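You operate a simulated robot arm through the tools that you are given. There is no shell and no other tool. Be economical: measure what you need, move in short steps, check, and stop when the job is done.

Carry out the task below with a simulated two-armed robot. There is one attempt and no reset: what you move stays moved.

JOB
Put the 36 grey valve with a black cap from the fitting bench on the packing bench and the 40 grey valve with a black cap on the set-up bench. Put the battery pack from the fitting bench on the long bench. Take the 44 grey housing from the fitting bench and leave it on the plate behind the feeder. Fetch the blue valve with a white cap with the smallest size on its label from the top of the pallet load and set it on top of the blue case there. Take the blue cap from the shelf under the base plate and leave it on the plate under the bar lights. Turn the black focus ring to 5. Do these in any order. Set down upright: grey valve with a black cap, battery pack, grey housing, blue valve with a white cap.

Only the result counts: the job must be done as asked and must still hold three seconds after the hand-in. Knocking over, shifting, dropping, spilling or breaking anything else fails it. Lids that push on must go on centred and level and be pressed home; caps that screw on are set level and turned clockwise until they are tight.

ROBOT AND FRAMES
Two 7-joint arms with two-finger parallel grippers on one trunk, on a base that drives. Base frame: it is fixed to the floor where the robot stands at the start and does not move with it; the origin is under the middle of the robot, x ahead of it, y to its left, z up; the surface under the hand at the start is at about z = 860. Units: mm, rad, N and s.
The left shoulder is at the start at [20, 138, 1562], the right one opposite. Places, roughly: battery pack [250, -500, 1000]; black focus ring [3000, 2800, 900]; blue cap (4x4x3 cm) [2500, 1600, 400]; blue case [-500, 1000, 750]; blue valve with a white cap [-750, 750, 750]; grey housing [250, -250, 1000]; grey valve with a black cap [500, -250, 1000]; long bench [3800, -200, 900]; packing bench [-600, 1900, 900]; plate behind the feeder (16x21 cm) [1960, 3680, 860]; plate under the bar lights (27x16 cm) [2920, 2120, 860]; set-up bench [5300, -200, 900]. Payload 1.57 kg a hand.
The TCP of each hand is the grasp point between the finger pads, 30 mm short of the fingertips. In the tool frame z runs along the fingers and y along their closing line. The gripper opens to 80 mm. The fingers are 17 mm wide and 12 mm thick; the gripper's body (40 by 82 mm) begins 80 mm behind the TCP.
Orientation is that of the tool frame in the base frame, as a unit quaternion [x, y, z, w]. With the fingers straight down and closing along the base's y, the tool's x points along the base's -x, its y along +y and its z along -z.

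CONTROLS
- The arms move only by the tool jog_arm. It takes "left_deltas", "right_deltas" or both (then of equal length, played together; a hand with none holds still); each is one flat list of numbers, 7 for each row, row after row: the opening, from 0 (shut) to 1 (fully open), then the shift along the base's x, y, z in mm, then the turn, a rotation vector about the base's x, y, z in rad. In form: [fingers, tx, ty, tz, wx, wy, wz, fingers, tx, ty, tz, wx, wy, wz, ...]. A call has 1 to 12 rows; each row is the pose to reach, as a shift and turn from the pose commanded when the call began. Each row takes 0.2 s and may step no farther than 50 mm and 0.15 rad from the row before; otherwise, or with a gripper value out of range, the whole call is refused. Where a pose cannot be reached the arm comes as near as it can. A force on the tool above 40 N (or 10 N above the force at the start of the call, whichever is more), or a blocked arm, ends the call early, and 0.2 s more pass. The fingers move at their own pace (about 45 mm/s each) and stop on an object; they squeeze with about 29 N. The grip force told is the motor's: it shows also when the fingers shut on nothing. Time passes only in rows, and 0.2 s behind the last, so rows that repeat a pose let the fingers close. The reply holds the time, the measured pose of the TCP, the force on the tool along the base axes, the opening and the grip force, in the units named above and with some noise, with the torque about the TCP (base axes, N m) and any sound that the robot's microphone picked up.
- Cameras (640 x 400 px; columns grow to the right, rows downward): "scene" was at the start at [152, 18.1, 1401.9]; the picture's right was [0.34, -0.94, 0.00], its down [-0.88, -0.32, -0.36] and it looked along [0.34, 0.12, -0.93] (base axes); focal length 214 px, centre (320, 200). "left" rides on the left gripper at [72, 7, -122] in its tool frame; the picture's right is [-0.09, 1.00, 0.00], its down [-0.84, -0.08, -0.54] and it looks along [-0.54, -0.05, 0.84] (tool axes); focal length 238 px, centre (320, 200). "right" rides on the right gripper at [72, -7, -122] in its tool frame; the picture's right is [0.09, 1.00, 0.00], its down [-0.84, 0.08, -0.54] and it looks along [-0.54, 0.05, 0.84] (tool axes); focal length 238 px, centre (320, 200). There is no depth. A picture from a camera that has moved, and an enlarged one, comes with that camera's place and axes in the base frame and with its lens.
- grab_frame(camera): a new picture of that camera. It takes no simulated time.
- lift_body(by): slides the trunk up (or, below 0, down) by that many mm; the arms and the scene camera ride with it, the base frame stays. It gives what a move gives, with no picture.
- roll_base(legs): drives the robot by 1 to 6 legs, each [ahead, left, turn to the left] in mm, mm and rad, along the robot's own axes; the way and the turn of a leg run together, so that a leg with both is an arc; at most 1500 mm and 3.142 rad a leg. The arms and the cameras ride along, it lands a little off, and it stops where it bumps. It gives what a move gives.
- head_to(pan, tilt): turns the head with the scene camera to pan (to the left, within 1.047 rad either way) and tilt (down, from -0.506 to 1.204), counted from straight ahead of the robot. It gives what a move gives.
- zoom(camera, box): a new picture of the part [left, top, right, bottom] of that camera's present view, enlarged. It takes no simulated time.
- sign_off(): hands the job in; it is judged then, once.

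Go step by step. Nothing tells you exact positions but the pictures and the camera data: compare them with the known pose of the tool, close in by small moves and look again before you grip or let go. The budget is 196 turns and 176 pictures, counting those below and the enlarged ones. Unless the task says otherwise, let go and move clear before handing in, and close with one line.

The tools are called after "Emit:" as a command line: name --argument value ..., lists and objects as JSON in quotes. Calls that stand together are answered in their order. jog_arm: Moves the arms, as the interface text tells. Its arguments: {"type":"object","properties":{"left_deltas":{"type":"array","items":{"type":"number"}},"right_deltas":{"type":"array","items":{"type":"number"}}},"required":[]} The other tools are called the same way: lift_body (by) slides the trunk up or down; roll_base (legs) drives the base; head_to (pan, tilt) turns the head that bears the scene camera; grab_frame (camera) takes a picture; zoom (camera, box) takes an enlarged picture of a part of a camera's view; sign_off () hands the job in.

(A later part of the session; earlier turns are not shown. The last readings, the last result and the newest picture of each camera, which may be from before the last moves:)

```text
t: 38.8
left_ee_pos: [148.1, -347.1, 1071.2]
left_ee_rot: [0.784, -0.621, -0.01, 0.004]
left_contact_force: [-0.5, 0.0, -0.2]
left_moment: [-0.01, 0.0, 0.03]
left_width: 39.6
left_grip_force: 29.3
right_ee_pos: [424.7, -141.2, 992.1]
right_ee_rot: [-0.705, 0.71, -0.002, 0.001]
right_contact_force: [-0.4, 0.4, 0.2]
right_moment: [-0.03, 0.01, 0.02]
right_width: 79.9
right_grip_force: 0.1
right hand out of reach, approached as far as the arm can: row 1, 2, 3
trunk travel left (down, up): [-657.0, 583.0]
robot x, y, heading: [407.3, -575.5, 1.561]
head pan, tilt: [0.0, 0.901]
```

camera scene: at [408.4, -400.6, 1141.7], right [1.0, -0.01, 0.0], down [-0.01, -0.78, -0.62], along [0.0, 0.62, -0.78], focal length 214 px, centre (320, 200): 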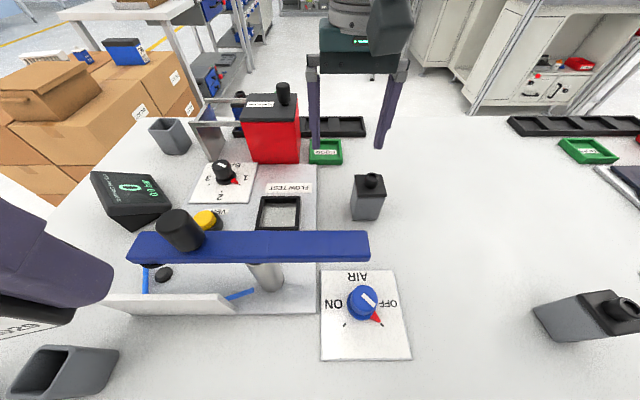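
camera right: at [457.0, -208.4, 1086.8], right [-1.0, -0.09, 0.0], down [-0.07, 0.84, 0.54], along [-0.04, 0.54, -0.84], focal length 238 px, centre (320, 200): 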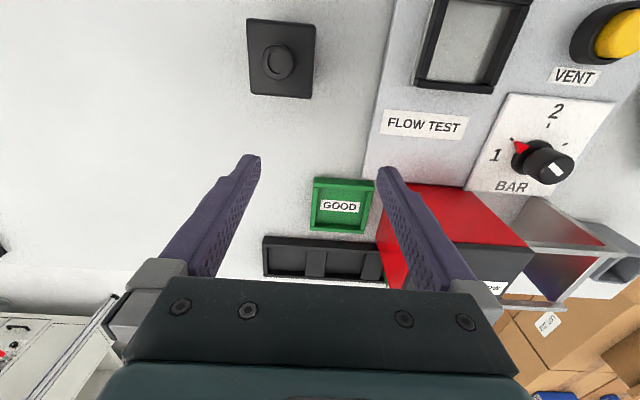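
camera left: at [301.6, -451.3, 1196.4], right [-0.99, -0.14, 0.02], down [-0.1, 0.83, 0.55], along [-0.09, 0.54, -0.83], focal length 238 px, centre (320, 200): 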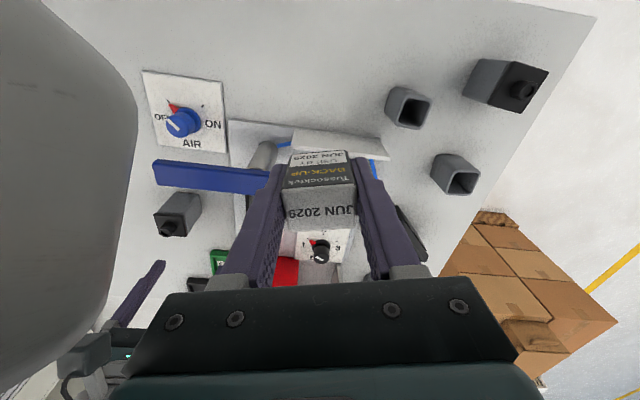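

Emit:
jog_arm --right_deltas '[1, 40, -10, 10, 0, 0, 0, 1, 80, -20, 20, 0, 0, 0, 1, 110, -40, 30, 0, 0, 0, 1, 130, -70, 30, 0, 0, 0, 1, 140, -110, 30, 0, 0, 0, 1, 140, -110, 30, 0, 0, 0]'

Emit:
grab_frame --camera "scene"

```text
t: 40.2
left_ee_pos: [147.1, -346.9, 1071.7]
left_ee_rot: [0.785, -0.62, -0.011, 0.004]
left_contact_force: [1.0, 0.5, -1.1]
left_moment: [-0.05, 0.0, -0.01]
left_width: 39.5
left_grip_force: 28.9
right_ee_pos: [536.1, -105.5, 1007.8]
right_ee_rot: [-0.705, 0.71, -0.003, -0.001]
right_contact_force: [-0.7, -0.3, -0.3]
right_moment: [-0.01, 0.01, -0.02]
right_width: 79.7
right_grip_force: 0.1
right hand out of reach, approached as far as the arm can: row 1, 2, 3, 4, 5, 6
trunk travel left (down, up): [-657.0, 583.0]
robot x, y, heading: [408.7, -575.1, 1.564]
head pan, tilt: [0.0, 0.901]
```

```text
138 pictures are left
camera scene: at [408.4, -400.5, 1141.7], right [1.0, -0.01, 0.0], down [-0.01, -0.78, -0.62], along [0.0, 0.62, -0.78], focal length 214 px, centre (320, 200)
```

scene: 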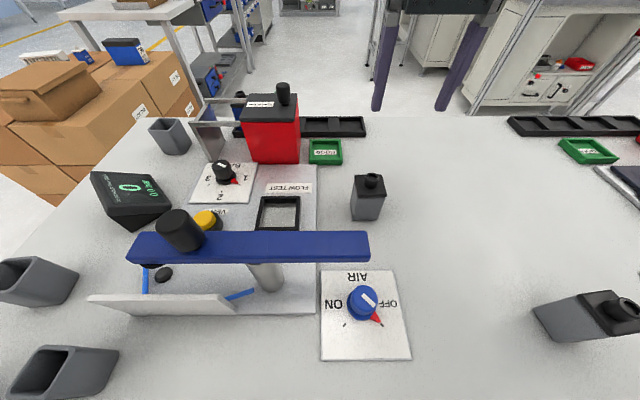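

Arm is at full extension with the commanded point still beyond. Sweeping the command back in steps; the reply tells which rows become reachable.

Emit:
jog_arm --right_deltas '[1, 0, -45, 0, 0, 0, 0, 1, 0, -90, 0, 0, 0, 0, 1, 0, -135, 0, 0, 0, 0, 1, 0, -180, 0, 0, 0, 0, 1, 0, -225, 0, 0, 0, 0]'

```text
t: 41.4
left_ee_pos: [147.5, -348.1, 1071.5]
left_ee_rot: [0.784, -0.62, -0.011, 0.004]
left_contact_force: [-1.1, 0.0, -0.6]
left_moment: [0.01, 0.01, 0.05]
left_width: 39.4
left_grip_force: 28.9
right_ee_pos: [495.7, -125.7, 954.2]
right_ee_rot: [-0.704, 0.71, -0.002, 0.0]
right_contact_force: [0.3, -0.5, 0.1]
right_moment: [0.02, -0.01, -0.01]
right_width: 80.2
right_grip_force: 0.0
right hand out of reach, approached as far as the arm can: row 1, 2, 3, 4, 5
trunk travel left (down, up): [-657.0, 583.0]
robot x, y, heading: [410.6, -576.5, 1.563]
head pan, tilt: [0.0, 0.901]
```

The commanded pose should now practically match the measured [496,-126,954]. Lifting, then moving over B.

Emit:
jog_arm --right_deltas '[1, 0, 0, 45, 0, 0, 0, 1, -5, -35, 45, 0, 0, 0, 1, -16, -73, 45, 0, 0, 0, 1, -16, -73, 45, 0, 0, 0]'

Emit:
grab_frame --camera "right"

```text
t: 42.4
left_ee_pos: [147.3, -348.0, 1071.6]
left_ee_rot: [0.785, -0.62, -0.01, 0.004]
left_contact_force: [0.1, 0.2, -0.7]
left_moment: [-0.04, -0.02, -0.02]
left_width: 39.8
left_grip_force: 29.0
right_ee_pos: [460.7, -126.5, 992.2]
right_ee_rot: [-0.705, 0.71, -0.002, 0.0]
right_contact_force: [0.6, -0.3, 0.9]
right_moment: [0.0, -0.04, 0.01]
right_width: 80.0
right_grip_force: 0.1
right hand out of reach, approached as far as the arm can: row 1, 2, 3, 4
trunk travel left (down, up): [-657.0, 583.0]
robot x, y, heading: [407.2, -575.6, 1.568]
head pan, tilt: [0.0, 0.901]
```

```text
137 pictures are left
camera right: at [467.1, -198.8, 1113.7], right [-1.0, -0.09, 0.0], down [-0.07, 0.84, 0.54], along [-0.04, 0.54, -0.84], focal length 238 px, centre (320, 200)
```

right: 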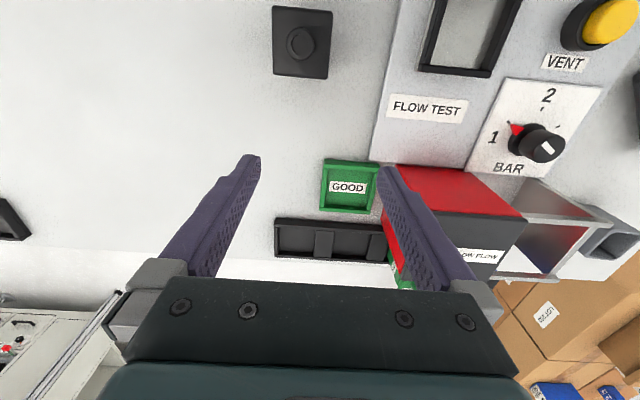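

The arm appears locked straight at its singularity. Tilting the tool (fingers forward) while asking for a nearer point should make the elbow bend.

Emit:
jog_arm --right_deltas '[1, 10, -30, 20, 0.15, 0, 0, 1, 20, -60, 40, 0.3, 0, 0, 1, 20, -75, 40, 0.45, 0, 0, 1, 20, -75, 40, 0.45, 0, 0]'

```text
t: 43.4
left_ee_pos: [146.4, -347.9, 1071.0]
left_ee_rot: [0.784, -0.621, -0.011, 0.004]
left_contact_force: [0.3, 0.6, -0.7]
left_moment: [-0.02, 0.02, -0.04]
left_width: 39.6
left_grip_force: 29.6
right_ee_pos: [418.1, -52.9, 1008.9]
right_ee_rot: [-0.687, 0.692, 0.157, 0.157]
right_contact_force: [-0.3, 0.4, -0.3]
right_moment: [0.0, -0.01, 0.01]
right_width: 79.6
right_grip_force: 0.2
right hand out of reach, approached as far as the arm can: row 1, 2, 3, 4
trunk travel left (down, up): [-657.0, 583.0]
robot x, y, heading: [410.3, -577.5, 1.567]
head pan, tilt: [0.0, 0.901]
```

Emit:
jog_arm --right_deltas '[1, 20, -30, 10, -0.15, 0, 0, 1, 40, -60, 20, -0.3, 0, 0, 1, 62, -90, 20, -0.45, 0, 0, 1, 72, -120, 20, -0.6, 0, 0, 1, 72, -150, 20, -0.75, 0, 0, 1, 72, -150, 20, -0.75, 0, 0]'

```text
t: 44.8
left_ee_pos: [147.4, -347.8, 1072.1]
left_ee_rot: [0.784, -0.62, -0.01, 0.004]
left_contact_force: [-0.1, 0.1, -1.5]
left_moment: [0.01, 0.01, 0.0]
left_width: 39.5
left_grip_force: 28.8
right_ee_pos: [486.1, -179.0, 1029.0]
right_ee_rot: [-0.696, 0.701, -0.109, -0.107]
right_contact_force: [1.2, 0.2, 0.4]
right_moment: [0.02, -0.04, 0.02]
right_width: 80.2
right_grip_force: 0.1
right hand out of reach, approached as far as the arm can: row 1, 2, 3, 4, 5, 6
trunk travel left (down, up): [-657.0, 583.0]
robot x, y, heading: [405.5, -576.1, 1.567]
head pan, tilt: [0.0, 0.901]
```

Emit:
jog_arm --right_deltas '[1, 0, -30, 0, 0, 0, 0, 1, 0, -70, 0, 0, 0, 0, 1, 0, -110, 0, 0, 0, 0, 1, 0, -110, 0, 0, 0, 0]'

```text
t: 45.8
left_ee_pos: [146.6, -347.8, 1071.6]
left_ee_rot: [0.784, -0.621, -0.01, 0.004]
left_contact_force: [0.2, 0.5, -1.4]
left_moment: [0.03, 0.0, 0.02]
left_width: 39.3
left_grip_force: 29.2
right_ee_pos: [461.6, -187.7, 1013.7]
right_ee_rot: [-0.697, 0.701, -0.108, -0.106]
right_contact_force: [-0.6, -0.6, 1.0]
right_moment: [0.0, 0.04, 0.05]
right_width: 79.8
right_grip_force: 0.1
right hand out of reach, approached as far as the arm can: row 1, 2, 3, 4
trunk travel left (down, up): [-657.0, 583.0]
robot x, y, heading: [409.8, -574.0, 1.564]
head pan, tilt: [0.0, 0.901]
```

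Trying an upward command instead—elbow flexion should raise the wrist.

Emit:
jog_arm --right_deltas '[1, 10, -20, 45, 0.1, 0, 0, 1, 20, -40, 90, 0.2, 0, 0, 1, 30, -60, 135, 0.3, 0, 0, 1, 40, -80, 180, 0.3, 0, 0, 1, 50, -100, 225, 0.3, 0, 0, 1, 60, -140, 250, 0.3, 0, 0]'

```text
refused: row 1 steps farther than a row can; nothing moved
```

Emit:
jog_arm --right_deltas '[1, 10, -20, 40, 0.1, 0, 0, 1, 20, -40, 80, 0.2, 0, 0, 1, 30, -60, 120, 0.3, 0, 0, 1, 40, -80, 160, 0.3, 0, 0, 1, 50, -100, 200, 0.3, 0, 0, 1, 60, -130, 230, 0.3, 0, 0]'

```text
t: 46.7
left_ee_pos: [146.4, -349.1, 1072.6]
left_ee_rot: [0.785, -0.62, -0.01, 0.003]
left_contact_force: [0.1, 0.3, -0.6]
left_moment: [0.0, -0.01, 0.02]
left_width: 39.3
left_grip_force: 28.6
right_ee_pos: [424.1, -182.7, 1101.2]
right_ee_rot: [0.709, -0.696, 0.084, 0.078]
right_contact_force: [0.1, -0.1, 0.4]
right_moment: [0.02, 0.02, 0.01]
right_width: 79.6
right_grip_force: 0.1
right hand out of reach, approached as far as the arm can: row 1, 2, 3, 4
trunk travel left (down, up): [-657.0, 583.0]
robot x, y, heading: [409.4, -572.6, 1.562]
head pan, tilt: [0.0, 0.901]
stopped in row 4 (right hand): the arm was blocked; the commanded pose is now the measured one
```

Emit:
grab_frame --camera "scene"

Emit:
grab_frame --camera "left"

```text
136 pictures are left
camera scene: at [408.6, -400.4, 1141.7], right [1.0, -0.01, 0.0], down [0.0, -0.78, -0.62], along [0.0, 0.62, -0.78], focal length 214 px, centre (320, 200)
```

scene: 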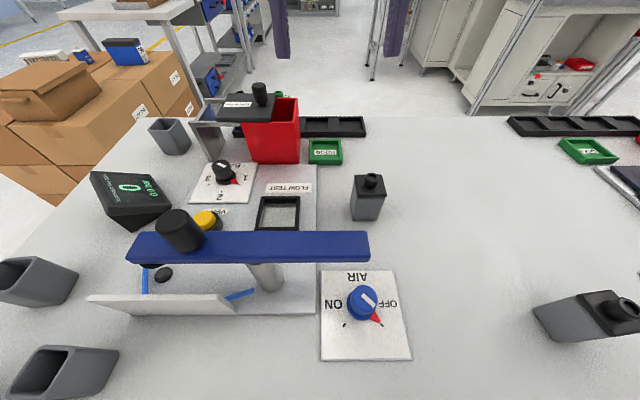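

```text
135 pictures are left
camera left: at [161.1, -421.8, 1194.2], right [-0.99, -0.14, 0.02], down [-0.11, 0.83, 0.55], along [-0.09, 0.54, -0.83], focal length 238 px, centre (320, 200)
```

left: 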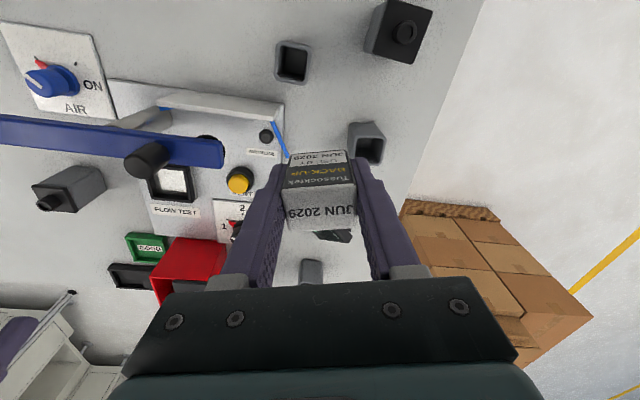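

The sliding LOW FLOW lid on the red bin got nudged left by the fingertips; I'll have to slide it back. The elbow may now be slightly bent—trying to pull the hand in at this height.

Emit:
jog_arm --right_deltas '[1, 30, -20, 10, 0.06, 0, 0, 1, 60, -50, 20, 0.12, 0, 0, 1, 80, -90, 20, 0.18, 0, 0, 1, 100, -130, 20, 0.24, 0, 0]'

```text
t: 47.9
left_ee_pos: [147.5, -346.5, 1072.0]
left_ee_rot: [0.784, -0.62, -0.01, 0.003]
left_contact_force: [0.1, -0.3, -1.0]
left_moment: [-0.01, 0.01, -0.01]
left_width: 39.6
left_grip_force: 29.1
right_ee_pos: [435.3, -156.4, 1094.3]
right_ee_rot: [0.741, -0.669, 0.05, 0.035]
right_contact_force: [0.6, -0.2, 0.3]
right_moment: [0.0, 0.0, -0.03]
right_width: 80.0
right_grip_force: 0.0
right hand out of reach, approached as far as the arm can: row 1, 2, 3, 4
trunk travel left (down, up): [-657.0, 583.0]
robot x, y, heading: [406.1, -573.5, 1.566]
head pan, tilt: [0.0, 0.901]
stopped in row 4 (right hand): the arm was blocked; the commanded pose is now the measured one
```

Emit:
head_to --pan -0.8 --tilt 0.1

Emit:
grab_frame --camera "scene"

```text
t: 49.1
left_ee_pos: [147.4, -347.0, 1071.2]
left_ee_rot: [0.784, -0.621, -0.011, 0.004]
left_contact_force: [0.4, -0.4, -0.6]
left_moment: [0.01, 0.03, -0.01]
left_width: 39.8
left_grip_force: 29.4
right_ee_pos: [435.2, -155.6, 1094.2]
right_ee_rot: [0.742, -0.668, 0.05, 0.034]
right_contact_force: [-0.1, -0.1, 0.9]
right_moment: [0.01, -0.02, -0.02]
right_width: 80.0
right_grip_force: 0.1
trunk travel left (down, up): [-657.0, 583.0]
robot x, y, heading: [407.9, -573.5, 1.564]
head pan, tilt: [-0.799, 0.099]
```

```text
134 pictures are left
camera scene: at [474.2, -412.2, 1212.6], right [0.69, -0.72, 0.0], down [-0.07, -0.07, -0.99], along [0.72, 0.69, -0.1], focal length 214 px, centre (320, 200)
```

scene: 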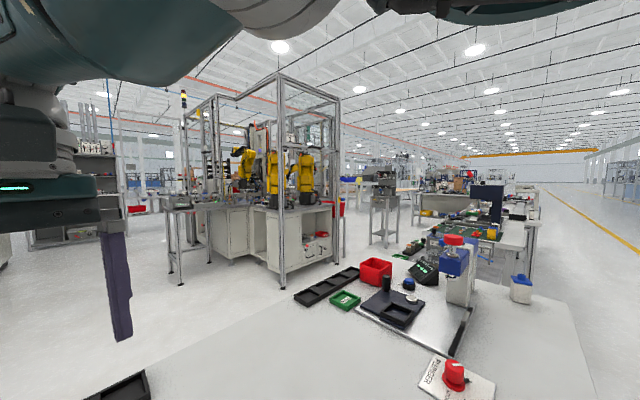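

The right forearm passes just above the head; the head limits inward motion. Moving the hand outward (+x) first, then back.

Emit:
jog_arm --right_deltas '[1, 40, 0, 0, 0.0, 0, 0, 1, 80, 0, 0, 0, 0, 0, 1, 120, -10, 0, 0, 0, 0, 1, 160, -30, 0, 0, 0, 0, 1, 200, -60, 0, 0, 0, 0, 1, 230, -100, 0, 0, 0, 0, 1, 240, -140, 0, 0, 0, 0]'

Emit:
grab_frame --camera "scene"

```text
t: 50.7
left_ee_pos: [147.0, -347.7, 1070.9]
left_ee_rot: [0.784, -0.621, -0.01, 0.003]
left_contact_force: [-0.4, 0.2, -1.0]
left_moment: [-0.03, 0.02, 0.02]
left_width: 39.6
left_grip_force: 29.0
right_ee_pos: [683.6, -135.3, 1083.2]
right_ee_rot: [0.745, -0.662, 0.067, 0.052]
right_contact_force: [0.0, -1.2, -0.3]
right_moment: [0.0, -0.01, -0.02]
right_width: 79.8
right_grip_force: 0.1
right hand out of reach, approached as far as the arm can: row 1, 2, 3, 4, 5, 6, 7
trunk travel left (down, up): [-657.0, 583.0]
robot x, y, heading: [406.0, -576.4, 1.564]
head pan, tilt: [-0.799, 0.099]
```

```text
133 pictures are left
camera scene: at [474.2, -412.2, 1212.7], right [0.69, -0.72, 0.0], down [-0.07, -0.07, -0.99], along [0.72, 0.69, -0.1], focal length 214 px, centre (320, 200)
```

scene: 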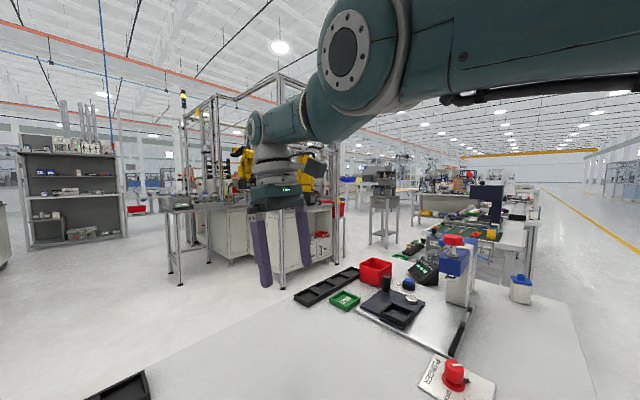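

Arm is dead straight. I'll command a point well inside its reach and hold it for many rows so the solver can escape.

Emit:
jog_arm --right_deltas '[1, 0, -48, 0, 0.0, 0, 0, 1, 0, -96, 0, 0, 0, 0, 1, 0, -144, 0, 0, 0, 0, 1, 0, -192, 0, 0, 0, 0, 1, 0, -240, 0, 0, 0, 0, 1, 0, -260, 0, 0, 0, 0, 1, 0, -260, 0, 0, 0, 0, 1, 0, -260, 0, 0, 0, 0, 1, 0, -260, 0, 0, 0, 0, 1, 0, -260, 0, 0, 0, 0, 1, 0, -260, 0, 0, 0, 0, 1, 0, -260, 0, 0, 0, 0]'

```text
t: 53.5
left_ee_pos: [147.4, -348.2, 1071.6]
left_ee_rot: [0.784, -0.62, -0.011, 0.004]
left_contact_force: [-0.4, 0.1, -1.3]
left_moment: [0.01, 0.01, 0.04]
left_width: 39.2
left_grip_force: 28.6
right_ee_pos: [797.8, -182.9, 1083.9]
right_ee_rot: [0.743, -0.659, 0.088, 0.077]
right_contact_force: [-0.5, 0.0, 0.3]
right_moment: [0.05, 0.0, 0.02]
right_width: 79.9
right_grip_force: 0.0
right hand out of reach, approached as far as the arm can: row 1, 2, 3, 4, 5, 6, 7, 8, 9, 10, 11, 12
trunk travel left (down, up): [-657.0, 583.0]
robot x, y, heading: [408.2, -573.7, 1.566]
head pan, tilt: [-0.799, 0.099]
stopped in row 12 (right hand): the arm was blocked; the commanded pose is now the measured one
```

Emit:
jog_arm --right_deltas '[1, 0, -10, 45, 0.0, 0, 0, 1, 0, -20, 90, 0, 0, 0, 1, 0, -30, 135, 0, 0, 0, 1, 0, -40, 180, 0, 0, 0, 1, 0, -50, 225, 0, 0, 0, 1, 0, -60, 270, 0, 0, 0, 1, 0, -70, 315, 0, 0, 0, 1, 0, -80, 360, 0, 0, 0]'

Emit:
grab_frame --camera "scene"

```text
t: 54.1
left_ee_pos: [147.0, -347.6, 1071.5]
left_ee_rot: [0.784, -0.621, -0.011, 0.003]
left_contact_force: [0.4, 0.4, -0.8]
left_moment: [0.03, 0.0, 0.02]
left_width: 39.3
left_grip_force: 29.4
right_ee_pos: [800.5, -224.6, 1096.7]
right_ee_rot: [0.732, -0.644, 0.157, 0.154]
right_contact_force: [0.1, 0.7, -0.3]
right_moment: [0.05, -0.01, -0.02]
right_width: 80.1
right_grip_force: 0.1
right hand out of reach, approached as far as the arm can: row 1, 2, 3
trunk travel left (down, up): [-657.0, 583.0]
robot x, y, heading: [407.9, -576.3, 1.56]
head pan, tilt: [-0.799, 0.099]
stopped in row 3 (right hand): the arm was blocked; the commanded pose is now the measured one
```

```text
132 pictures are left
camera scene: at [474.2, -412.2, 1212.6], right [0.69, -0.72, 0.0], down [-0.07, -0.07, -1.0], along [0.72, 0.69, -0.1], focal length 214 px, centre (320, 200)
```

scene: 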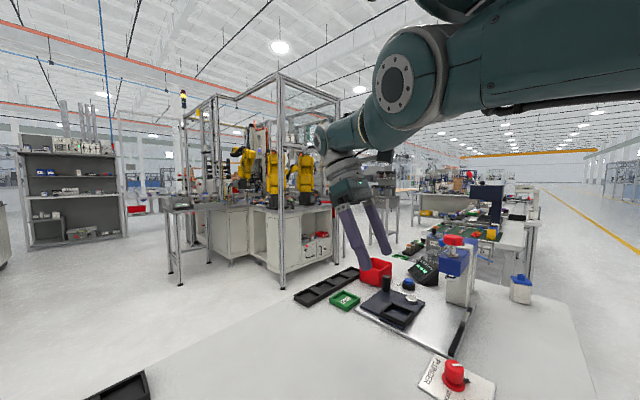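

Wrist limit is the trouble: at this trunk height the straight arm plus tool-down is at its limits. I'll back off, raise the trunk again and bring the hand to the earlier comfortable pose.

Emit:
roll_base --legs '[[-330, 0, 0]]'

Emit:
lift_body --by 280

Emit:
jog_arm --right_deltas '[1, 0, -25, -40, 0.0, 0, 0, 1, 0, -50, -80, 0, 0, 0, 1, 0, -75, -120, 0, 0, 0, 1, 0, -90, -160, 0, 0, 0, 1, -10, -110, -200, 0, 0, 0, 1, -20, -130, -200, 0, 0, 0]'

```text
t: 56.3
left_ee_pos: [145.2, -684.3, 1072.9]
left_ee_rot: [0.784, -0.62, -0.011, 0.004]
left_contact_force: [-0.8, -0.1, -1.6]
left_moment: [0.01, -0.03, 0.02]
left_width: 39.4
left_grip_force: 29.6
right_ee_pos: [798.4, -562.7, 1096.5]
right_ee_rot: [0.732, -0.644, 0.156, 0.155]
right_contact_force: [-0.1, 0.0, 0.1]
right_moment: [-0.01, 0.03, 0.04]
right_width: 79.9
right_grip_force: 0.1
trunk travel left (down, up): [-657.0, 583.0]
robot x, y, heading: [405.6, -908.1, 1.565]
head pan, tilt: [-0.799, 0.099]
```

```text
t: 59.1
left_ee_pos: [146.3, -683.6, 1352.0]
left_ee_rot: [0.784, -0.621, -0.01, 0.004]
left_contact_force: [-0.7, -0.3, -1.0]
left_moment: [0.0, 0.01, -0.04]
left_width: 39.4
left_grip_force: 29.1
right_ee_pos: [798.9, -561.6, 1375.9]
right_ee_rot: [0.732, -0.645, 0.157, 0.155]
right_contact_force: [-0.5, 0.7, -0.5]
right_moment: [0.0, 0.02, 0.0]
right_width: 80.1
right_grip_force: 0.0
trunk travel left (down, up): [-937.0, 303.0]
robot x, y, heading: [406.1, -910.5, 1.566]
head pan, tilt: [-0.799, 0.099]
```

```text
t: 60.5
left_ee_pos: [144.5, -682.6, 1351.6]
left_ee_rot: [0.784, -0.62, -0.011, 0.004]
left_contact_force: [-0.4, 1.0, -0.6]
left_moment: [-0.01, 0.02, 0.0]
left_width: 39.3
left_grip_force: 29.0
right_ee_pos: [809.4, -634.7, 1144.4]
right_ee_rot: [0.732, -0.645, 0.157, 0.155]
right_contact_force: [-0.4, -0.4, -0.3]
right_moment: [-0.02, -0.01, -0.02]
right_width: 80.1
right_grip_force: 0.0
right hand out of reach, approached as far as the arm can: row 1, 2, 3, 4, 5, 6
trunk travel left (down, up): [-937.0, 303.0]
robot x, y, heading: [407.2, -912.5, 1.562]
head pan, tilt: [-0.799, 0.099]
```

Emit:
jog_arm --right_deltas '[1, -20, -10, 0, -0.12, 0, 0, 1, -40, -20, 0, -0.24, 0, 0, 1, -60, -30, 0, -0.36, 0, 0, 1, -80, -40, 0, -0.44, 0, 0, 1, -100, -50, 0, -0.44, 0, 0, 1, -120, -50, 0, -0.44, 0, 0, 1, -120, -50, 0, -0.44, 0, 0, 1, -120, -50, 0, -0.44, 0, 0]'

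Emit:
head_to --pan -0.8 --tilt 0.7

Emit:
grab_frame --camera "scene"

```text
t: 62.3
left_ee_pos: [145.2, -684.9, 1352.3]
left_ee_rot: [0.784, -0.62, -0.011, 0.003]
left_contact_force: [0.5, 0.3, -1.0]
left_moment: [-0.01, 0.0, 0.01]
left_width: 39.6
left_grip_force: 29.1
right_ee_pos: [693.3, -694.2, 1149.7]
right_ee_rot: [0.681, -0.595, 0.294, 0.311]
right_contact_force: [-0.3, 0.1, 0.3]
right_moment: [0.0, 0.0, 0.01]
right_width: 79.9
right_grip_force: 0.1
right hand out of reach, approached as far as the arm can: row 1, 2, 3, 4, 5, 6, 7, 8
trunk travel left (down, up): [-937.0, 303.0]
robot x, y, heading: [400.7, -912.8, 1.562]
head pan, tilt: [-0.799, 0.099]
```

```text
t: 63.3
left_ee_pos: [145.1, -684.4, 1352.4]
left_ee_rot: [0.784, -0.62, -0.01, 0.004]
left_contact_force: [-0.8, 0.3, -0.5]
left_moment: [-0.03, 0.03, -0.01]
left_width: 39.6
left_grip_force: 29.1
right_ee_pos: [693.2, -694.0, 1150.3]
right_ee_rot: [0.681, -0.594, 0.294, 0.31]
right_contact_force: [0.1, 0.0, -0.5]
right_moment: [-0.02, 0.0, -0.01]
right_width: 79.8
right_grip_force: 0.1
trunk travel left (down, up): [-937.0, 303.0]
robot x, y, heading: [404.6, -914.1, 1.563]
head pan, tilt: [-0.799, 0.7]
```

```text
131 pictures are left
camera scene: at [467.0, -753.4, 1437.9], right [0.69, -0.72, 0.0], down [-0.46, -0.45, -0.77], along [0.55, 0.53, -0.64], focal length 214 px, centre (320, 200)
```

scene: 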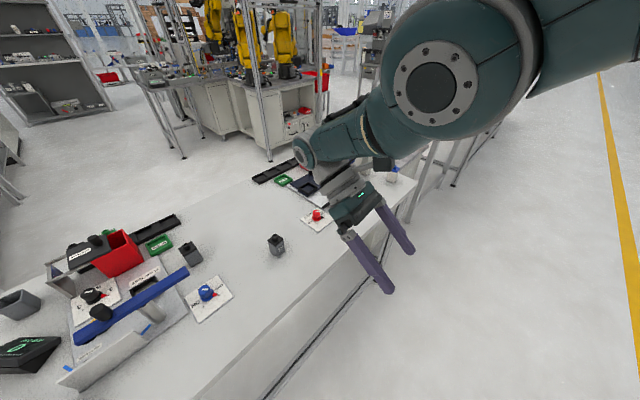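

I tilted the wrong way; the elbow is bending again now. Straightening the tool (+0.87) and holding position.

Emit:
jog_arm --right_deltas '[1, 0, 10, 5, 0.14, 0, 0, 1, 0, 20, 10, 0.28, 0, 0, 1, 0, 30, 15, 0.42, 0, 0, 1, 0, 40, 20, 0.56, 0, 0, 1, 0, 50, 25, 0.7, 0, 0, 1, 0, 60, 30, 0.84, 0, 0, 1, 0, 60, 30, 0.86, 0, 0, 1, 0, 60, 30, 0.86, 0, 0, 1, 0, 60, 30, 0.86, 0, 0]'

```text
t: 65.3
left_ee_pos: [144.5, -683.4, 1352.0]
left_ee_rot: [0.784, -0.62, -0.011, 0.003]
left_contact_force: [-0.3, 0.1, -0.4]
left_moment: [0.03, 0.01, -0.03]
left_width: 39.4
left_grip_force: 28.7
right_ee_pos: [729.8, -519.0, 1115.6]
right_ee_rot: [0.748, -0.664, 0.018, -0.001]
right_contact_force: [-0.4, -0.4, 0.1]
right_moment: [0.02, 0.01, 0.01]
right_width: 80.0
right_grip_force: 0.0
right hand out of reach, approached as far as the arm can: row 1, 2, 3, 4, 5, 6, 7, 8, 9
trunk travel left (down, up): [-937.0, 303.0]
robot x, y, heading: [407.1, -911.4, 1.561]
head pan, tilt: [-0.799, 0.7]
```

Swinging the straight arm down to hang beside the robot, clear of the bench, to get it out of this singular direction.

Emit:
jog_arm --right_deltas '[1, 0, -42, -20, 0, 0, 0, 1, 0, -84, -40, 0, 0, 0, 1, 0, -126, -60, 0, 0, 0, 1, 0, -168, -80, 0, 0, 0, 1, 0, -210, -100, 0, 0, 0, 1, 0, -250, -125, 0, 0, 0, 1, 0, -280, -150, 0, 0, 0, 1, 0, -300, -190, 0, 0, 0, 1, 0, -300, -190, 0, 0, 0]'

Emit:
jog_arm --right_deltas '[1, 0, 10, 45, 0, 0, -0.05, 1, 0, 20, 90, 0, 0, -0.1, 1, 0, 30, 135, 0, 0, -0.12, 1, 0, 30, 180, 0, 0, -0.12, 1, 0, 30, 180, 0, 0, -0.12, 1, 0, 30, 180, 0, 0, -0.12]'

```text
t: 67.3
left_ee_pos: [144.6, -682.9, 1350.7]
left_ee_rot: [0.784, -0.62, -0.01, 0.004]
left_contact_force: [-0.9, 0.3, -1.4]
left_moment: [-0.01, 0.0, 0.02]
left_width: 39.3
left_grip_force: 29.0
right_ee_pos: [727.2, -817.1, 913.9]
right_ee_rot: [0.748, -0.664, 0.018, -0.002]
right_contact_force: [0.2, 0.6, -0.1]
right_moment: [0.03, 0.0, 0.0]
right_width: 80.1
right_grip_force: 0.1
right hand out of reach, approached as far as the arm can: row 1, 2, 3, 4, 5, 6, 7, 8, 9
trunk travel left (down, up): [-937.0, 303.0]
robot x, y, heading: [404.9, -911.1, 1.564]
head pan, tilt: [-0.799, 0.7]
```

```text
t: 68.7
left_ee_pos: [145.3, -683.5, 1351.9]
left_ee_rot: [0.784, -0.621, -0.012, 0.004]
left_contact_force: [-0.4, 0.5, -1.4]
left_moment: [0.02, -0.01, -0.02]
left_width: 39.4
left_grip_force: 29.0
right_ee_pos: [789.9, -733.5, 960.1]
right_ee_rot: [0.707, -0.707, 0.019, 0.0]
right_contact_force: [-0.1, 0.1, 0.7]
right_moment: [0.0, 0.02, 0.01]
right_width: 79.9
right_grip_force: 0.1
right hand out of reach, approached as far as the arm can: row 1, 2, 3, 4, 5, 6
trunk travel left (down, up): [-937.0, 303.0]
robot x, y, heading: [406.2, -907.6, 1.562]
head pan, tilt: [-0.799, 0.7]
```

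Flexing seems to go with tilting fingers back toward the robot. Tilting back while drawing in, then checking.

Emit:
jog_arm --right_deltas '[1, -10, 0, 20, -0.14, 0, 0, 1, -20, 0, 40, -0.28, 0, 0, 1, -30, 0, 70, -0.42, 0, 0, 1, -40, 10, 110, -0.56, 0, 0, 1, -60, 20, 150, -0.7, 0, 0, 1, -80, 30, 190, -0.7, 0, 0, 1, -90, 40, 230, -0.7, 0, 0, 1, -90, 40, 260, -0.7, 0, 0, 1, -90, 40, 260, -0.7, 0, 0, 1, -90, 40, 260, -0.7, 0, 0, 1, -90, 40, 260, -0.7, 0, 0]'

```text
t: 71.1
left_ee_pos: [144.9, -683.6, 1351.5]
left_ee_rot: [0.784, -0.62, -0.011, 0.004]
left_contact_force: [0.4, -0.4, -1.4]
left_moment: [0.0, -0.02, -0.01]
left_width: 39.5
left_grip_force: 29.0
right_ee_pos: [710.4, -637.2, 1189.2]
right_ee_rot: [0.665, -0.657, 0.262, 0.242]
right_contact_force: [-0.7, 0.2, -0.4]
right_moment: [-0.05, 0.04, 0.01]
right_width: 79.9
right_grip_force: 0.1
right hand out of reach, approached as far as the arm can: row 1, 2, 3, 4, 5, 6, 7, 8, 9, 10, 11
trunk travel left (down, up): [-937.0, 303.0]
robot x, y, heading: [401.2, -907.8, 1.563]
head pan, tilt: [-0.799, 0.7]
```

Emit:
jog_arm --right_deltas '[1, 0, -30, -30, -0.1, 0, 0, 1, 0, -60, -60, -0.2, 0, 0, 1, 0, -90, -90, -0.3, 0, 0, 1, 0, -120, -110, -0.4, 0, 0, 1, 0, -150, -110, -0.4, 0, 0, 1, 0, -180, -110, -0.4, 0, 0, 1, 0, -180, -110, -0.4, 0, 0, 1, 0, -180, -110, -0.4, 0, 0]'

Emit:
grab_frame --camera "scene"

```text
t: 72.9
left_ee_pos: [144.7, -684.0, 1352.1]
left_ee_rot: [0.784, -0.62, -0.011, 0.004]
left_contact_force: [0.4, 0.2, -0.9]
left_moment: [0.02, 0.02, 0.0]
left_width: 39.3
left_grip_force: 28.8
right_ee_pos: [707.7, -819.6, 1101.4]
right_ee_rot: [0.603, -0.593, 0.386, 0.369]
right_contact_force: [-0.3, 0.1, 0.8]
right_moment: [0.03, -0.01, 0.0]
right_width: 80.2
right_grip_force: 0.0
right hand out of reach, approached as far as the arm can: row 1, 2, 3, 4, 5, 6, 7, 8
trunk travel left (down, up): [-937.0, 303.0]
robot x, y, heading: [407.5, -909.6, 1.564]
head pan, tilt: [-0.799, 0.7]
```

```text
130 pictures are left
camera scene: at [467.0, -753.4, 1437.9], right [0.69, -0.72, 0.0], down [-0.46, -0.45, -0.76], along [0.55, 0.53, -0.64], focal length 214 px, centre (320, 200)
```

scene: 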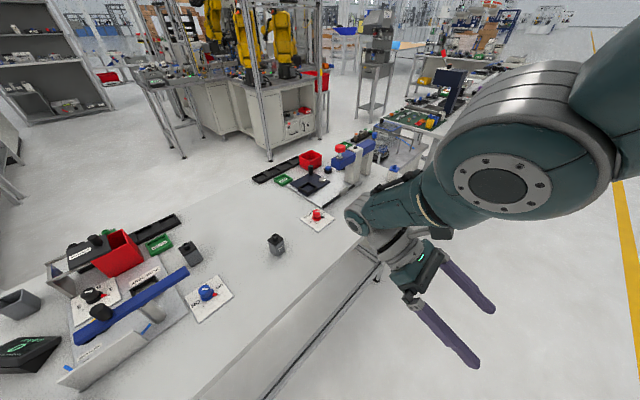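

Emit:
jog_arm --right_deltas '[1, 0, 5, -5, 0.14, 0, 0, 1, 0, 15, -10, 0.28, 0, 0, 1, 0, 30, -15, 0.42, 0, 0, 1, 0, 45, -20, 0.56, 0, 0, 1, 0, 60, -25, 0.7, 0, 0, 1, 0, 75, -30, 0.84, 0, 0, 1, 0, 85, -30, 0.98, 0, 0, 1, 0, 95, -30, 1.1, 0, 0, 1, 0, 95, -30, 1.1, 0, 0, 1, 0, 95, -30, 1.1, 0, 0]'

```text
t: 75.1
left_ee_pos: [145.9, -683.9, 1351.7]
left_ee_rot: [0.784, -0.621, -0.011, 0.004]
left_contact_force: [0.2, -0.1, -0.9]
left_moment: [0.02, -0.01, -0.01]
left_width: 39.2
left_grip_force: 29.0
right_ee_pos: [748.4, -665.5, 979.0]
right_ee_rot: [-0.707, 0.707, -0.02, 0.0]
right_contact_force: [-0.6, -0.1, 0.7]
right_moment: [0.02, -0.02, 0.01]
right_width: 80.1
right_grip_force: 0.0
right hand out of reach, approached as far as the arm can: row 1, 2, 3, 4, 5, 6, 7, 8, 9, 10
trunk travel left (down, up): [-937.0, 303.0]
robot x, y, heading: [407.2, -912.4, 1.561]
head pan, tilt: [-0.799, 0.7]
```

Emit:
head_to --pan -1.04 --tilt 0.75

Emit:
grab_frame --camera "scene"

Emit:
head_to --pan 0.8 --tilt 0.5

Emit:
grab_frame --camera "scene"

```text
t: 75.9
left_ee_pos: [145.7, -683.1, 1352.2]
left_ee_rot: [0.784, -0.62, -0.011, 0.004]
left_contact_force: [-0.1, 0.1, -0.2]
left_moment: [-0.03, 0.01, -0.01]
left_width: 39.3
left_grip_force: 28.9
right_ee_pos: [749.1, -665.8, 979.2]
right_ee_rot: [0.707, -0.707, 0.019, -0.001]
right_contact_force: [0.0, -0.1, -0.5]
right_moment: [0.0, 0.0, 0.02]
right_width: 80.1
right_grip_force: 0.0
trunk travel left (down, up): [-937.0, 303.0]
robot x, y, heading: [406.1, -912.2, 1.561]
head pan, tilt: [-1.04, 0.75]
```

```text
129 pictures are left
camera scene: at [477.4, -770.7, 1433.6], right [0.5, -0.87, 0.0], down [-0.59, -0.34, -0.73], along [0.63, 0.37, -0.68], focal length 214 px, centre (320, 200)
```

scene: 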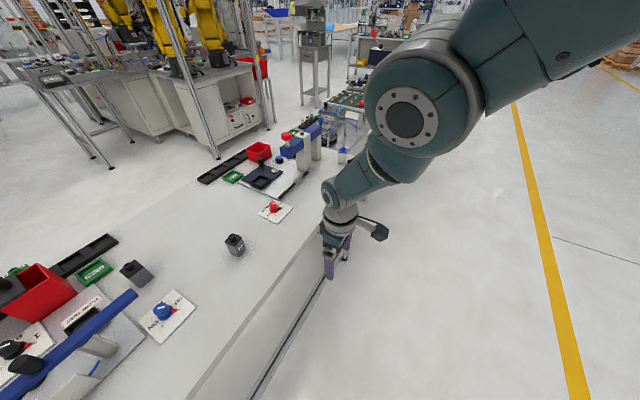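

```text
t: 77.7
left_ee_pos: [144.3, -684.1, 1351.4]
left_ee_rot: [0.784, -0.621, -0.011, 0.004]
left_contact_force: [0.4, -0.7, -1.2]
left_moment: [-0.01, -0.02, 0.04]
left_width: 39.6
left_grip_force: 29.4
right_ee_pos: [748.4, -666.0, 979.4]
right_ee_rot: [0.707, -0.707, 0.019, 0.0]
right_contact_force: [-0.5, -0.1, 0.6]
right_moment: [-0.01, -0.01, 0.0]
right_width: 79.9
right_grip_force: 0.2
trunk travel left (down, up): [-937.0, 303.0]
robot x, y, heading: [406.8, -908.9, 1.563]
head pan, tilt: [0.799, 0.499]
```

```text
128 pictures are left
camera scene: at [340.9, -748.3, 1455.6], right [0.7, 0.71, 0.0], down [0.34, -0.34, -0.88], along [-0.62, 0.62, -0.48], focal length 214 px, centre (320, 200)
```

scene: 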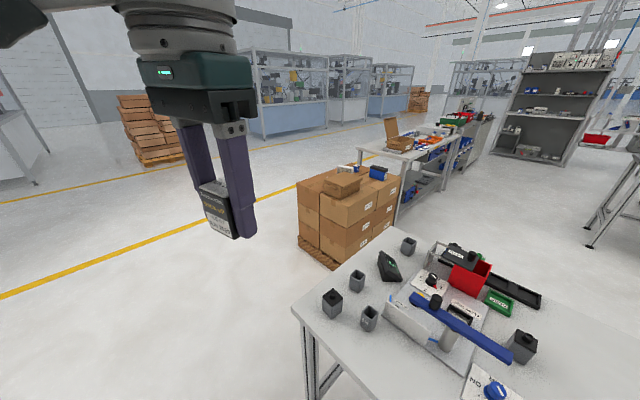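

The arm is at an exact straight-elbow singularity. I'll jiggle perpendicular to the arm while commanding inward, to kick the elbow off its limit.

Emit:
jog_arm --right_deltas '[1, 1.4, 1.4, 28, 0, 0, 0, 1, -27, -30, 18, 0, 0, 0, 1, -16, -18, 59, 0, 0, 0, 1, -44, -49, 49, 0, 0, 0, 1, -33, -37, 90, 0, 0, 0, 1, -62, -69, 79, 0, 0, 0, 1, -50, -56, 121, 0, 0, 0, 1, -79, -88, 110, 0, 0, 0, 1, -67, -75, 152, 0, 0, 0, 1, -96, -107, 141, 0, 0, 0, 1, -85, -95, 182, 0, 0, 0, 1, -103, -115, 185, 0, 0, 0]'

```text
t: 80.3
left_ee_pos: [145.6, -683.7, 1352.4]
left_ee_rot: [0.784, -0.621, -0.011, 0.004]
left_contact_force: [0.2, 0.7, -1.4]
left_moment: [-0.03, -0.02, 0.02]
left_width: 39.3
left_grip_force: 29.0
right_ee_pos: [685.3, -659.3, 963.3]
right_ee_rot: [-0.707, 0.707, -0.02, 0.0]
right_contact_force: [-0.5, 0.2, 0.4]
right_moment: [-0.05, 0.0, -0.02]
right_width: 79.7
right_grip_force: 0.1
right hand out of reach, approached as far as the arm can: row 1, 2, 3, 4, 5, 6, 7, 8, 9, 10, 11, 12
trunk travel left (down, up): [-937.0, 303.0]
robot x, y, heading: [406.5, -909.9, 1.565]
head pan, tilt: [0.799, 0.499]
```

Testing with a pose known to be good earlier (hand 343 right, 229 ahead, z 1260).

Emit:
jog_arm --right_deltas '[1, 9, -3, 43, 0, 0, 0, 1, 18, -6, 86, 0, 0, 0, 1, 27, -9, 129, 0, 0, 0, 1, 36, -12, 172, 0, 0, 0, 1, 45, -15, 215, 0, 0, 0, 1, 54, -18, 258, 0, 0, 0, 1, 64, -22, 297, 0, 0, 0, 1, 64, -22, 297, 0, 0, 0]'

```text
t: 82.1
left_ee_pos: [144.1, -684.2, 1352.0]
left_ee_rot: [0.784, -0.62, -0.01, 0.004]
left_contact_force: [0.4, -0.2, -0.7]
left_moment: [0.02, 0.0, 0.02]
left_width: 39.6
left_grip_force: 28.8
right_ee_pos: [849.0, -536.0, 1196.0]
right_ee_rot: [0.707, -0.707, 0.02, 0.0]
right_contact_force: [0.0, 0.6, 0.5]
right_moment: [0.02, 0.03, 0.0]
right_width: 80.1
right_grip_force: 0.1
right hand out of reach, approached as far as the arm can: row 1, 2, 3, 4, 5, 6, 7, 8
trunk travel left (down, up): [-937.0, 303.0]
robot x, y, heading: [406.4, -909.8, 1.566]
head pan, tilt: [0.799, 0.499]
```

The right elbow is locked straight for the solver. I'll try to knock it loose by a light press of the fingertips on the floor: hang the arm, lower the trunk, press.

Emit:
jog_arm --right_deltas '[1, -15, -20, -40, 0, 0, 0, 1, -30, -45, -80, 0, 0, 0, 1, -45, -75, -118, 0, 0, 0, 1, -60, -105, -155, 0, 0, 0, 1, -75, -140, -185, 0, 0, 0, 1, -90, -175, -215, 0, 0, 0, 1, -105, -210, -245, 0, 0, 0, 1, -120, -240, -280, 0, 0, 0, 1, -135, -270, -310, 0, 0, 0, 1, -140, -280, -350, 0, 0, 0, 1, -140, -280, -350, 0, 0, 0]'

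Emit:
lift_body --by -800

```text
refused: row 3 steps farther than a row can; nothing moved
```

```text
refused: -800 is not a number from -400 to 400
```

Emit:
jog_arm --right_deltas '[1, -15, -20, -38, 0, 0, 0, 1, -30, -45, -75, 0, 0, 0, 1, -45, -72, -110, 0, 0, 0, 1, -60, -100, -145, 0, 0, 0, 1, -75, -130, -175, 0, 0, 0, 1, -90, -160, -205, 0, 0, 0, 1, -105, -190, -235, 0, 0, 0, 1, -120, -220, -265, 0, 0, 0, 1, -130, -250, -295, 0, 0, 0, 1, -140, -270, -330, 0, 0, 0, 1, -140, -280, -360, 0, 0, 0]'

Emit:
lift_body --by -400

Emit:
lift_body --by -400

```text
t: 84.5
left_ee_pos: [145.0, -684.0, 1351.1]
left_ee_rot: [0.784, -0.621, -0.01, 0.004]
left_contact_force: [0.1, 0.1, 0.0]
left_moment: [0.0, 0.0, -0.01]
left_width: 39.4
left_grip_force: 29.0
right_ee_pos: [692.9, -830.8, 903.6]
right_ee_rot: [-0.706, 0.708, -0.019, 0.002]
right_contact_force: [-0.4, 0.8, -0.1]
right_moment: [-0.02, 0.02, 0.0]
right_width: 79.8
right_grip_force: 0.1
right hand out of reach, approached as far as the arm can: row 1, 2, 3, 4, 5, 6, 7, 8, 9, 10, 11
trunk travel left (down, up): [-937.0, 303.0]
robot x, y, heading: [406.8, -906.7, 1.564]
head pan, tilt: [0.799, 0.499]
```

```text
t: 88.4
left_ee_pos: [143.8, -683.3, 951.4]
left_ee_rot: [0.784, -0.621, -0.012, 0.004]
left_contact_force: [0.8, -0.1, -0.9]
left_moment: [0.0, 0.0, 0.01]
left_width: 39.3
left_grip_force: 28.7
right_ee_pos: [693.3, -830.3, 505.1]
right_ee_rot: [0.707, -0.707, 0.019, -0.001]
right_contact_force: [-0.5, 0.0, -0.1]
right_moment: [0.01, -0.05, -0.01]
right_width: 79.7
right_grip_force: 0.1
trunk travel left (down, up): [-537.0, 703.0]
robot x, y, heading: [402.8, -910.2, 1.562]
head pan, tilt: [0.799, 0.499]
```

```text
t: 92.2
left_ee_pos: [145.4, -684.3, 551.5]
left_ee_rot: [0.784, -0.62, -0.01, 0.003]
left_contact_force: [0.1, -0.2, -0.4]
left_moment: [-0.03, 0.01, 0.04]
left_width: 39.4
left_grip_force: 29.0
right_ee_pos: [693.4, -830.9, 104.1]
right_ee_rot: [0.707, -0.707, 0.019, 0.0]
right_contact_force: [1.3, -0.1, -0.5]
right_moment: [0.0, 0.02, -0.02]
right_width: 79.9
right_grip_force: 0.1
trunk travel left (down, up): [-137.0, 1103.0]
robot x, y, heading: [405.7, -910.2, 1.564]
head pan, tilt: [0.799, 0.499]
```

Emit:
lift_body --by -85

Emit:
jog_arm --right_deltas '[1, 0, 0, 15, 0, 0, 0, 1, -20, 10, 50, 0, 0, 0, 1, -30, 20, 90, 0, 0, 0, 1, -30, 30, 130, 0, 0, 0]'

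```text
t: 93.2
left_ee_pos: [146.4, -684.6, 476.9]
left_ee_rot: [0.785, -0.62, -0.01, 0.004]
left_contact_force: [-0.9, -0.4, -1.2]
left_moment: [0.01, -0.05, 0.05]
left_width: 39.5
left_grip_force: 28.4
right_ee_pos: [692.7, -829.9, 32.1]
right_ee_rot: [-0.707, 0.707, -0.019, -0.005]
right_contact_force: [0.7, -1.2, 31.6]
right_moment: [0.19, 1.45, 0.05]
right_width: 79.7
right_grip_force: 0.1
trunk travel left (down, up): [-63.0, 1177.0]
robot x, y, heading: [404.6, -910.8, 1.565]
head pan, tilt: [0.799, 0.499]
stopped: the force on the tool passed its limit at 200 N (the readings are from after the stop); the commanded pose is now the measured one
```

```text
t: 94.2
left_ee_pos: [146.5, -684.6, 477.6]
left_ee_rot: [0.784, -0.62, -0.01, 0.004]
left_contact_force: [-0.1, -0.1, -1.2]
left_moment: [0.01, 0.05, -0.01]
left_width: 39.5
left_grip_force: 28.8
right_ee_pos: [675.5, -759.4, 45.6]
right_ee_rot: [-0.707, 0.707, -0.019, -0.005]
right_contact_force: [-0.2, 0.7, 0.6]
right_moment: [-0.01, 0.04, 0.01]
right_width: 80.1
right_grip_force: 0.0
right hand out of reach, approached as far as the arm can: row 1, 2, 3, 4
trunk travel left (down, up): [-63.0, 1177.0]
robot x, y, heading: [406.7, -913.3, 1.566]
head pan, tilt: [0.799, 0.499]
```

Still stuck; the orientation shows a constant 2° error, so a wrist joint may be at its limit. Trying a large yaw of the tool while drawing in.

Emit:
lift_body --by 350

Emit:
jog_arm --right_deltas '[1, 0, 0, 15, 0, 0, -0.14, 1, 0, 0, 30, 0, 0, -0.28, 1, 0, 0, 45, 0, 0, -0.42, 1, 0, 0, 60, 0, 0, -0.56, 1, 0, 0, 75, 0, 0, -0.7, 1, 0, 0, 90, 0, 0, -0.84, 1, 0, 0, 105, 0, 0, -0.98, 1, 0, 0, 120, 0, 0, -1.12, 1, 0, 0, 135, 0, 0, -1.26, 1, 0, 0, 150, 0, 0, -1.4, 1, 0, 0, 150, 0, 0, -1.4, 1, 0, 0, 150, 0, 0, -1.4]'

Emit:
jog_arm --right_deltas '[1, 0, 0, 15, 0, 0, 0.14, 1, 0, 0, 30, 0, 0, 0.28, 1, 0, 0, 45, 0, 0, 0.42, 1, 0, 0, 60, 0, 0, 0.56, 1, 0, 0, 75, 0, 0, 0.7, 1, 0, 0, 90, 0, 0, 0.84, 1, 0, 0, 105, 0, 0, 0.98, 1, 0, 0, 120, 0, 0, 1.12, 1, 0, 0, 135, 0, 0, 1.26, 1, 0, 0, 150, 0, 0, 1.4, 1, 0, 0, 150, 0, 0, 1.4, 1, 0, 0, 150, 0, 0, 1.4]'

```text
t: 97.6
left_ee_pos: [144.2, -684.0, 827.9]
left_ee_rot: [0.784, -0.62, -0.011, 0.004]
left_contact_force: [0.1, -0.2, -1.1]
left_moment: [-0.01, 0.01, 0.01]
left_width: 39.6
left_grip_force: 28.2
right_ee_pos: [674.7, -758.5, 395.5]
right_ee_rot: [0.707, -0.707, 0.018, 0.006]
right_contact_force: [-0.8, -0.1, 0.3]
right_moment: [0.0, -0.02, -0.02]
right_width: 80.0
right_grip_force: 0.0
trunk travel left (down, up): [-413.0, 827.0]
robot x, y, heading: [403.0, -908.7, 1.564]
head pan, tilt: [0.799, 0.499]
```

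```text
t: 100.2
left_ee_pos: [145.0, -684.2, 827.1]
left_ee_rot: [0.784, -0.621, -0.011, 0.005]
left_contact_force: [-0.3, -0.4, -1.6]
left_moment: [-0.01, -0.01, -0.01]
left_width: 39.6
left_grip_force: 29.7
right_ee_pos: [718.0, -697.2, 431.6]
right_ee_rot: [-0.084, 0.996, -0.01, -0.017]
right_contact_force: [0.1, -1.0, -0.2]
right_moment: [-0.03, 0.0, -0.01]
right_width: 80.1
right_grip_force: 0.0
right hand out of reach, approached as far as the arm can: row 1, 2, 3, 4, 5, 6, 7, 8, 9, 10, 11, 12
trunk travel left (down, up): [-413.0, 827.0]
robot x, y, heading: [406.2, -911.6, 1.563]
head pan, tilt: [0.799, 0.499]
```

```text
t: 102.8
left_ee_pos: [144.3, -685.0, 827.6]
left_ee_rot: [0.784, -0.62, -0.011, 0.004]
left_contact_force: [0.7, -0.7, -0.5]
left_moment: [-0.03, -0.04, 0.01]
left_width: 39.3
left_grip_force: 29.0
right_ee_pos: [753.3, -606.3, 505.6]
right_ee_rot: [-0.707, 0.707, -0.018, -0.006]
right_contact_force: [1.1, 0.4, -0.9]
right_moment: [0.04, -0.02, -0.01]
right_width: 80.1
right_grip_force: 0.1
right hand out of reach, approached as far as the arm can: row 1, 2, 3, 4, 5, 6, 7, 8, 9, 10, 11, 12
trunk travel left (down, up): [-413.0, 827.0]
robot x, y, heading: [407.2, -908.2, 1.564]
head pan, tilt: [0.799, 0.499]
```

I'll treat the right arm as a straight "crane": its gripper works and I can place it with base and trunk moves, while tangential moves still work. Raising the trunk and swinging the arm to point forward.

Emit:
lift_body --by 400

Emit:
jog_arm --right_deltas '[1, 0, 0, 45, 0, 0, 0, 1, 0, 0, 90, 0, 0, 0, 1, -40, 20, 110, 0, 0, 0, 1, -80, 45, 120, 0, 0, 0, 1, -120, 70, 120, 0, 0, 0, 1, -160, 95, 120, 0, 0, 0, 1, -200, 120, 120, 0, 0, 0, 1, -208, 165, 120, 0, 0, 0, 1, -208, 196, 120, 0, 0, 0]'

Emit:
head_to --pan 0 --tilt 0.8

Emit:
grab_frame --camera "scene"

```text
t: 106.6
left_ee_pos: [143.3, -684.0, 1226.8]
left_ee_rot: [0.784, -0.62, -0.011, 0.003]
left_contact_force: [0.2, -0.2, -1.3]
left_moment: [0.03, 0.02, 0.01]
left_width: 39.7
left_grip_force: 29.2
right_ee_pos: [753.8, -606.9, 902.8]
right_ee_rot: [0.707, -0.707, 0.019, 0.007]
right_contact_force: [0.7, 0.7, 0.4]
right_moment: [-0.01, -0.01, -0.01]
right_width: 80.1
right_grip_force: 0.1
trunk travel left (down, up): [-813.0, 427.0]
robot x, y, heading: [405.2, -910.0, 1.566]
head pan, tilt: [0.799, 0.499]
```

```text
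t: 108.6
left_ee_pos: [144.6, -684.1, 1227.7]
left_ee_rot: [0.784, -0.62, -0.011, 0.004]
left_contact_force: [-0.4, 0.2, -0.3]
left_moment: [0.01, 0.01, 0.0]
left_width: 39.5
left_grip_force: 28.9
right_ee_pos: [551.4, -482.7, 1039.5]
right_ee_rot: [0.707, -0.707, 0.019, 0.007]
right_contact_force: [0.1, -0.7, 0.4]
right_moment: [-0.03, 0.01, 0.05]
right_width: 79.9
right_grip_force: 0.1
right hand out of reach, approached as far as the arm can: row 1, 2, 3, 4, 5, 6, 8, 9
trunk travel left (down, up): [-813.0, 427.0]
robot x, y, heading: [404.7, -913.6, 1.565]
head pan, tilt: [0.799, 0.499]
```

```text
t: 109.8
left_ee_pos: [145.4, -684.5, 1228.1]
left_ee_rot: [0.784, -0.621, -0.011, 0.004]
left_contact_force: [-0.2, 0.0, -0.9]
left_moment: [-0.02, 0.0, 0.01]
left_width: 39.1
left_grip_force: 29.0
right_ee_pos: [552.0, -483.4, 1040.5]
right_ee_rot: [-0.707, 0.707, -0.019, -0.007]
right_contact_force: [-0.6, 0.0, 0.5]
right_moment: [-0.02, -0.02, -0.01]
right_width: 80.2
right_grip_force: 0.0
trunk travel left (down, up): [-813.0, 427.0]
robot x, y, heading: [402.4, -908.2, 1.561]
head pan, tilt: [0.0, 0.799]
```

```text
127 pictures are left
camera scene: at [405.9, -731.6, 1305.7], right [1.0, -0.01, 0.0], down [0.0, -0.72, -0.7], along [0.0, 0.7, -0.72], focal length 214 px, centre (320, 200)
```

scene: 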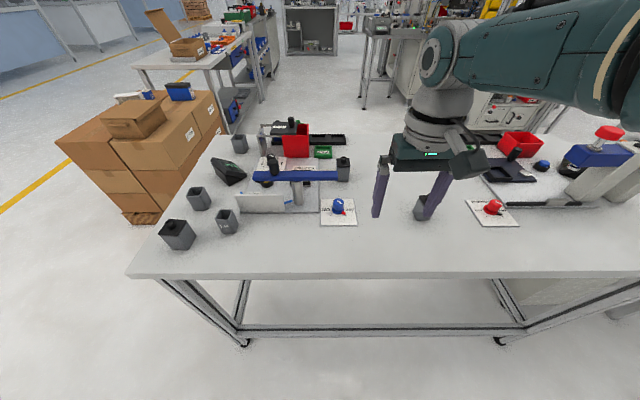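

Row 7 was accepted as reachable, so the solver may be free in this direction. Testing an inward move here.

Emit:
jog_arm --right_deltas '[1, 0, -25, 10, 0, 0, 0, 1, 0, -50, 20, 0, 0, 0, 1, 0, -75, 30, 0, 0, 0, 1, 0, -75, 30, 0, 0, 0, 1, 0, -75, 30, 0, 0, 0]'

```text
t: 111.0
left_ee_pos: [144.0, -685.3, 1227.6]
left_ee_rot: [0.784, -0.62, -0.011, 0.004]
left_contact_force: [0.4, -1.0, 0.1]
left_moment: [0.01, -0.03, -0.01]
left_width: 39.5
left_grip_force: 29.3
right_ee_pos: [552.8, -559.0, 1070.3]
right_ee_rot: [0.707, -0.707, 0.019, 0.007]
right_contact_force: [-0.2, 0.0, 0.8]
right_moment: [0.02, 0.0, 0.03]
right_width: 80.2
right_grip_force: 0.2
trunk travel left (down, up): [-813.0, 427.0]
robot x, y, heading: [405.2, -909.6, 1.564]
head pan, tilt: [0.0, 0.799]
```

The right arm is free again (the command bookkeeping was the trouble; I must never command beyond reach). Now inspecting the displaced lid.

Emit:
zoom --camera "scene" --box '[240, 100, 360, 175]'

```text
5.33 times, centred on (300, 138) of scene
camera zoom: at [406.0, -731.6, 1305.7], right [1.0, -0.01, 0.0], down [0.0, -0.72, -0.7], along [0.0, 0.7, -0.72], focal length 1144 px, centre (427, 533)
```

zoom: 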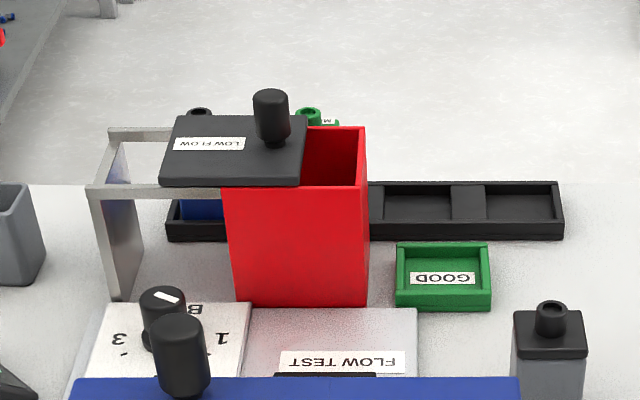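

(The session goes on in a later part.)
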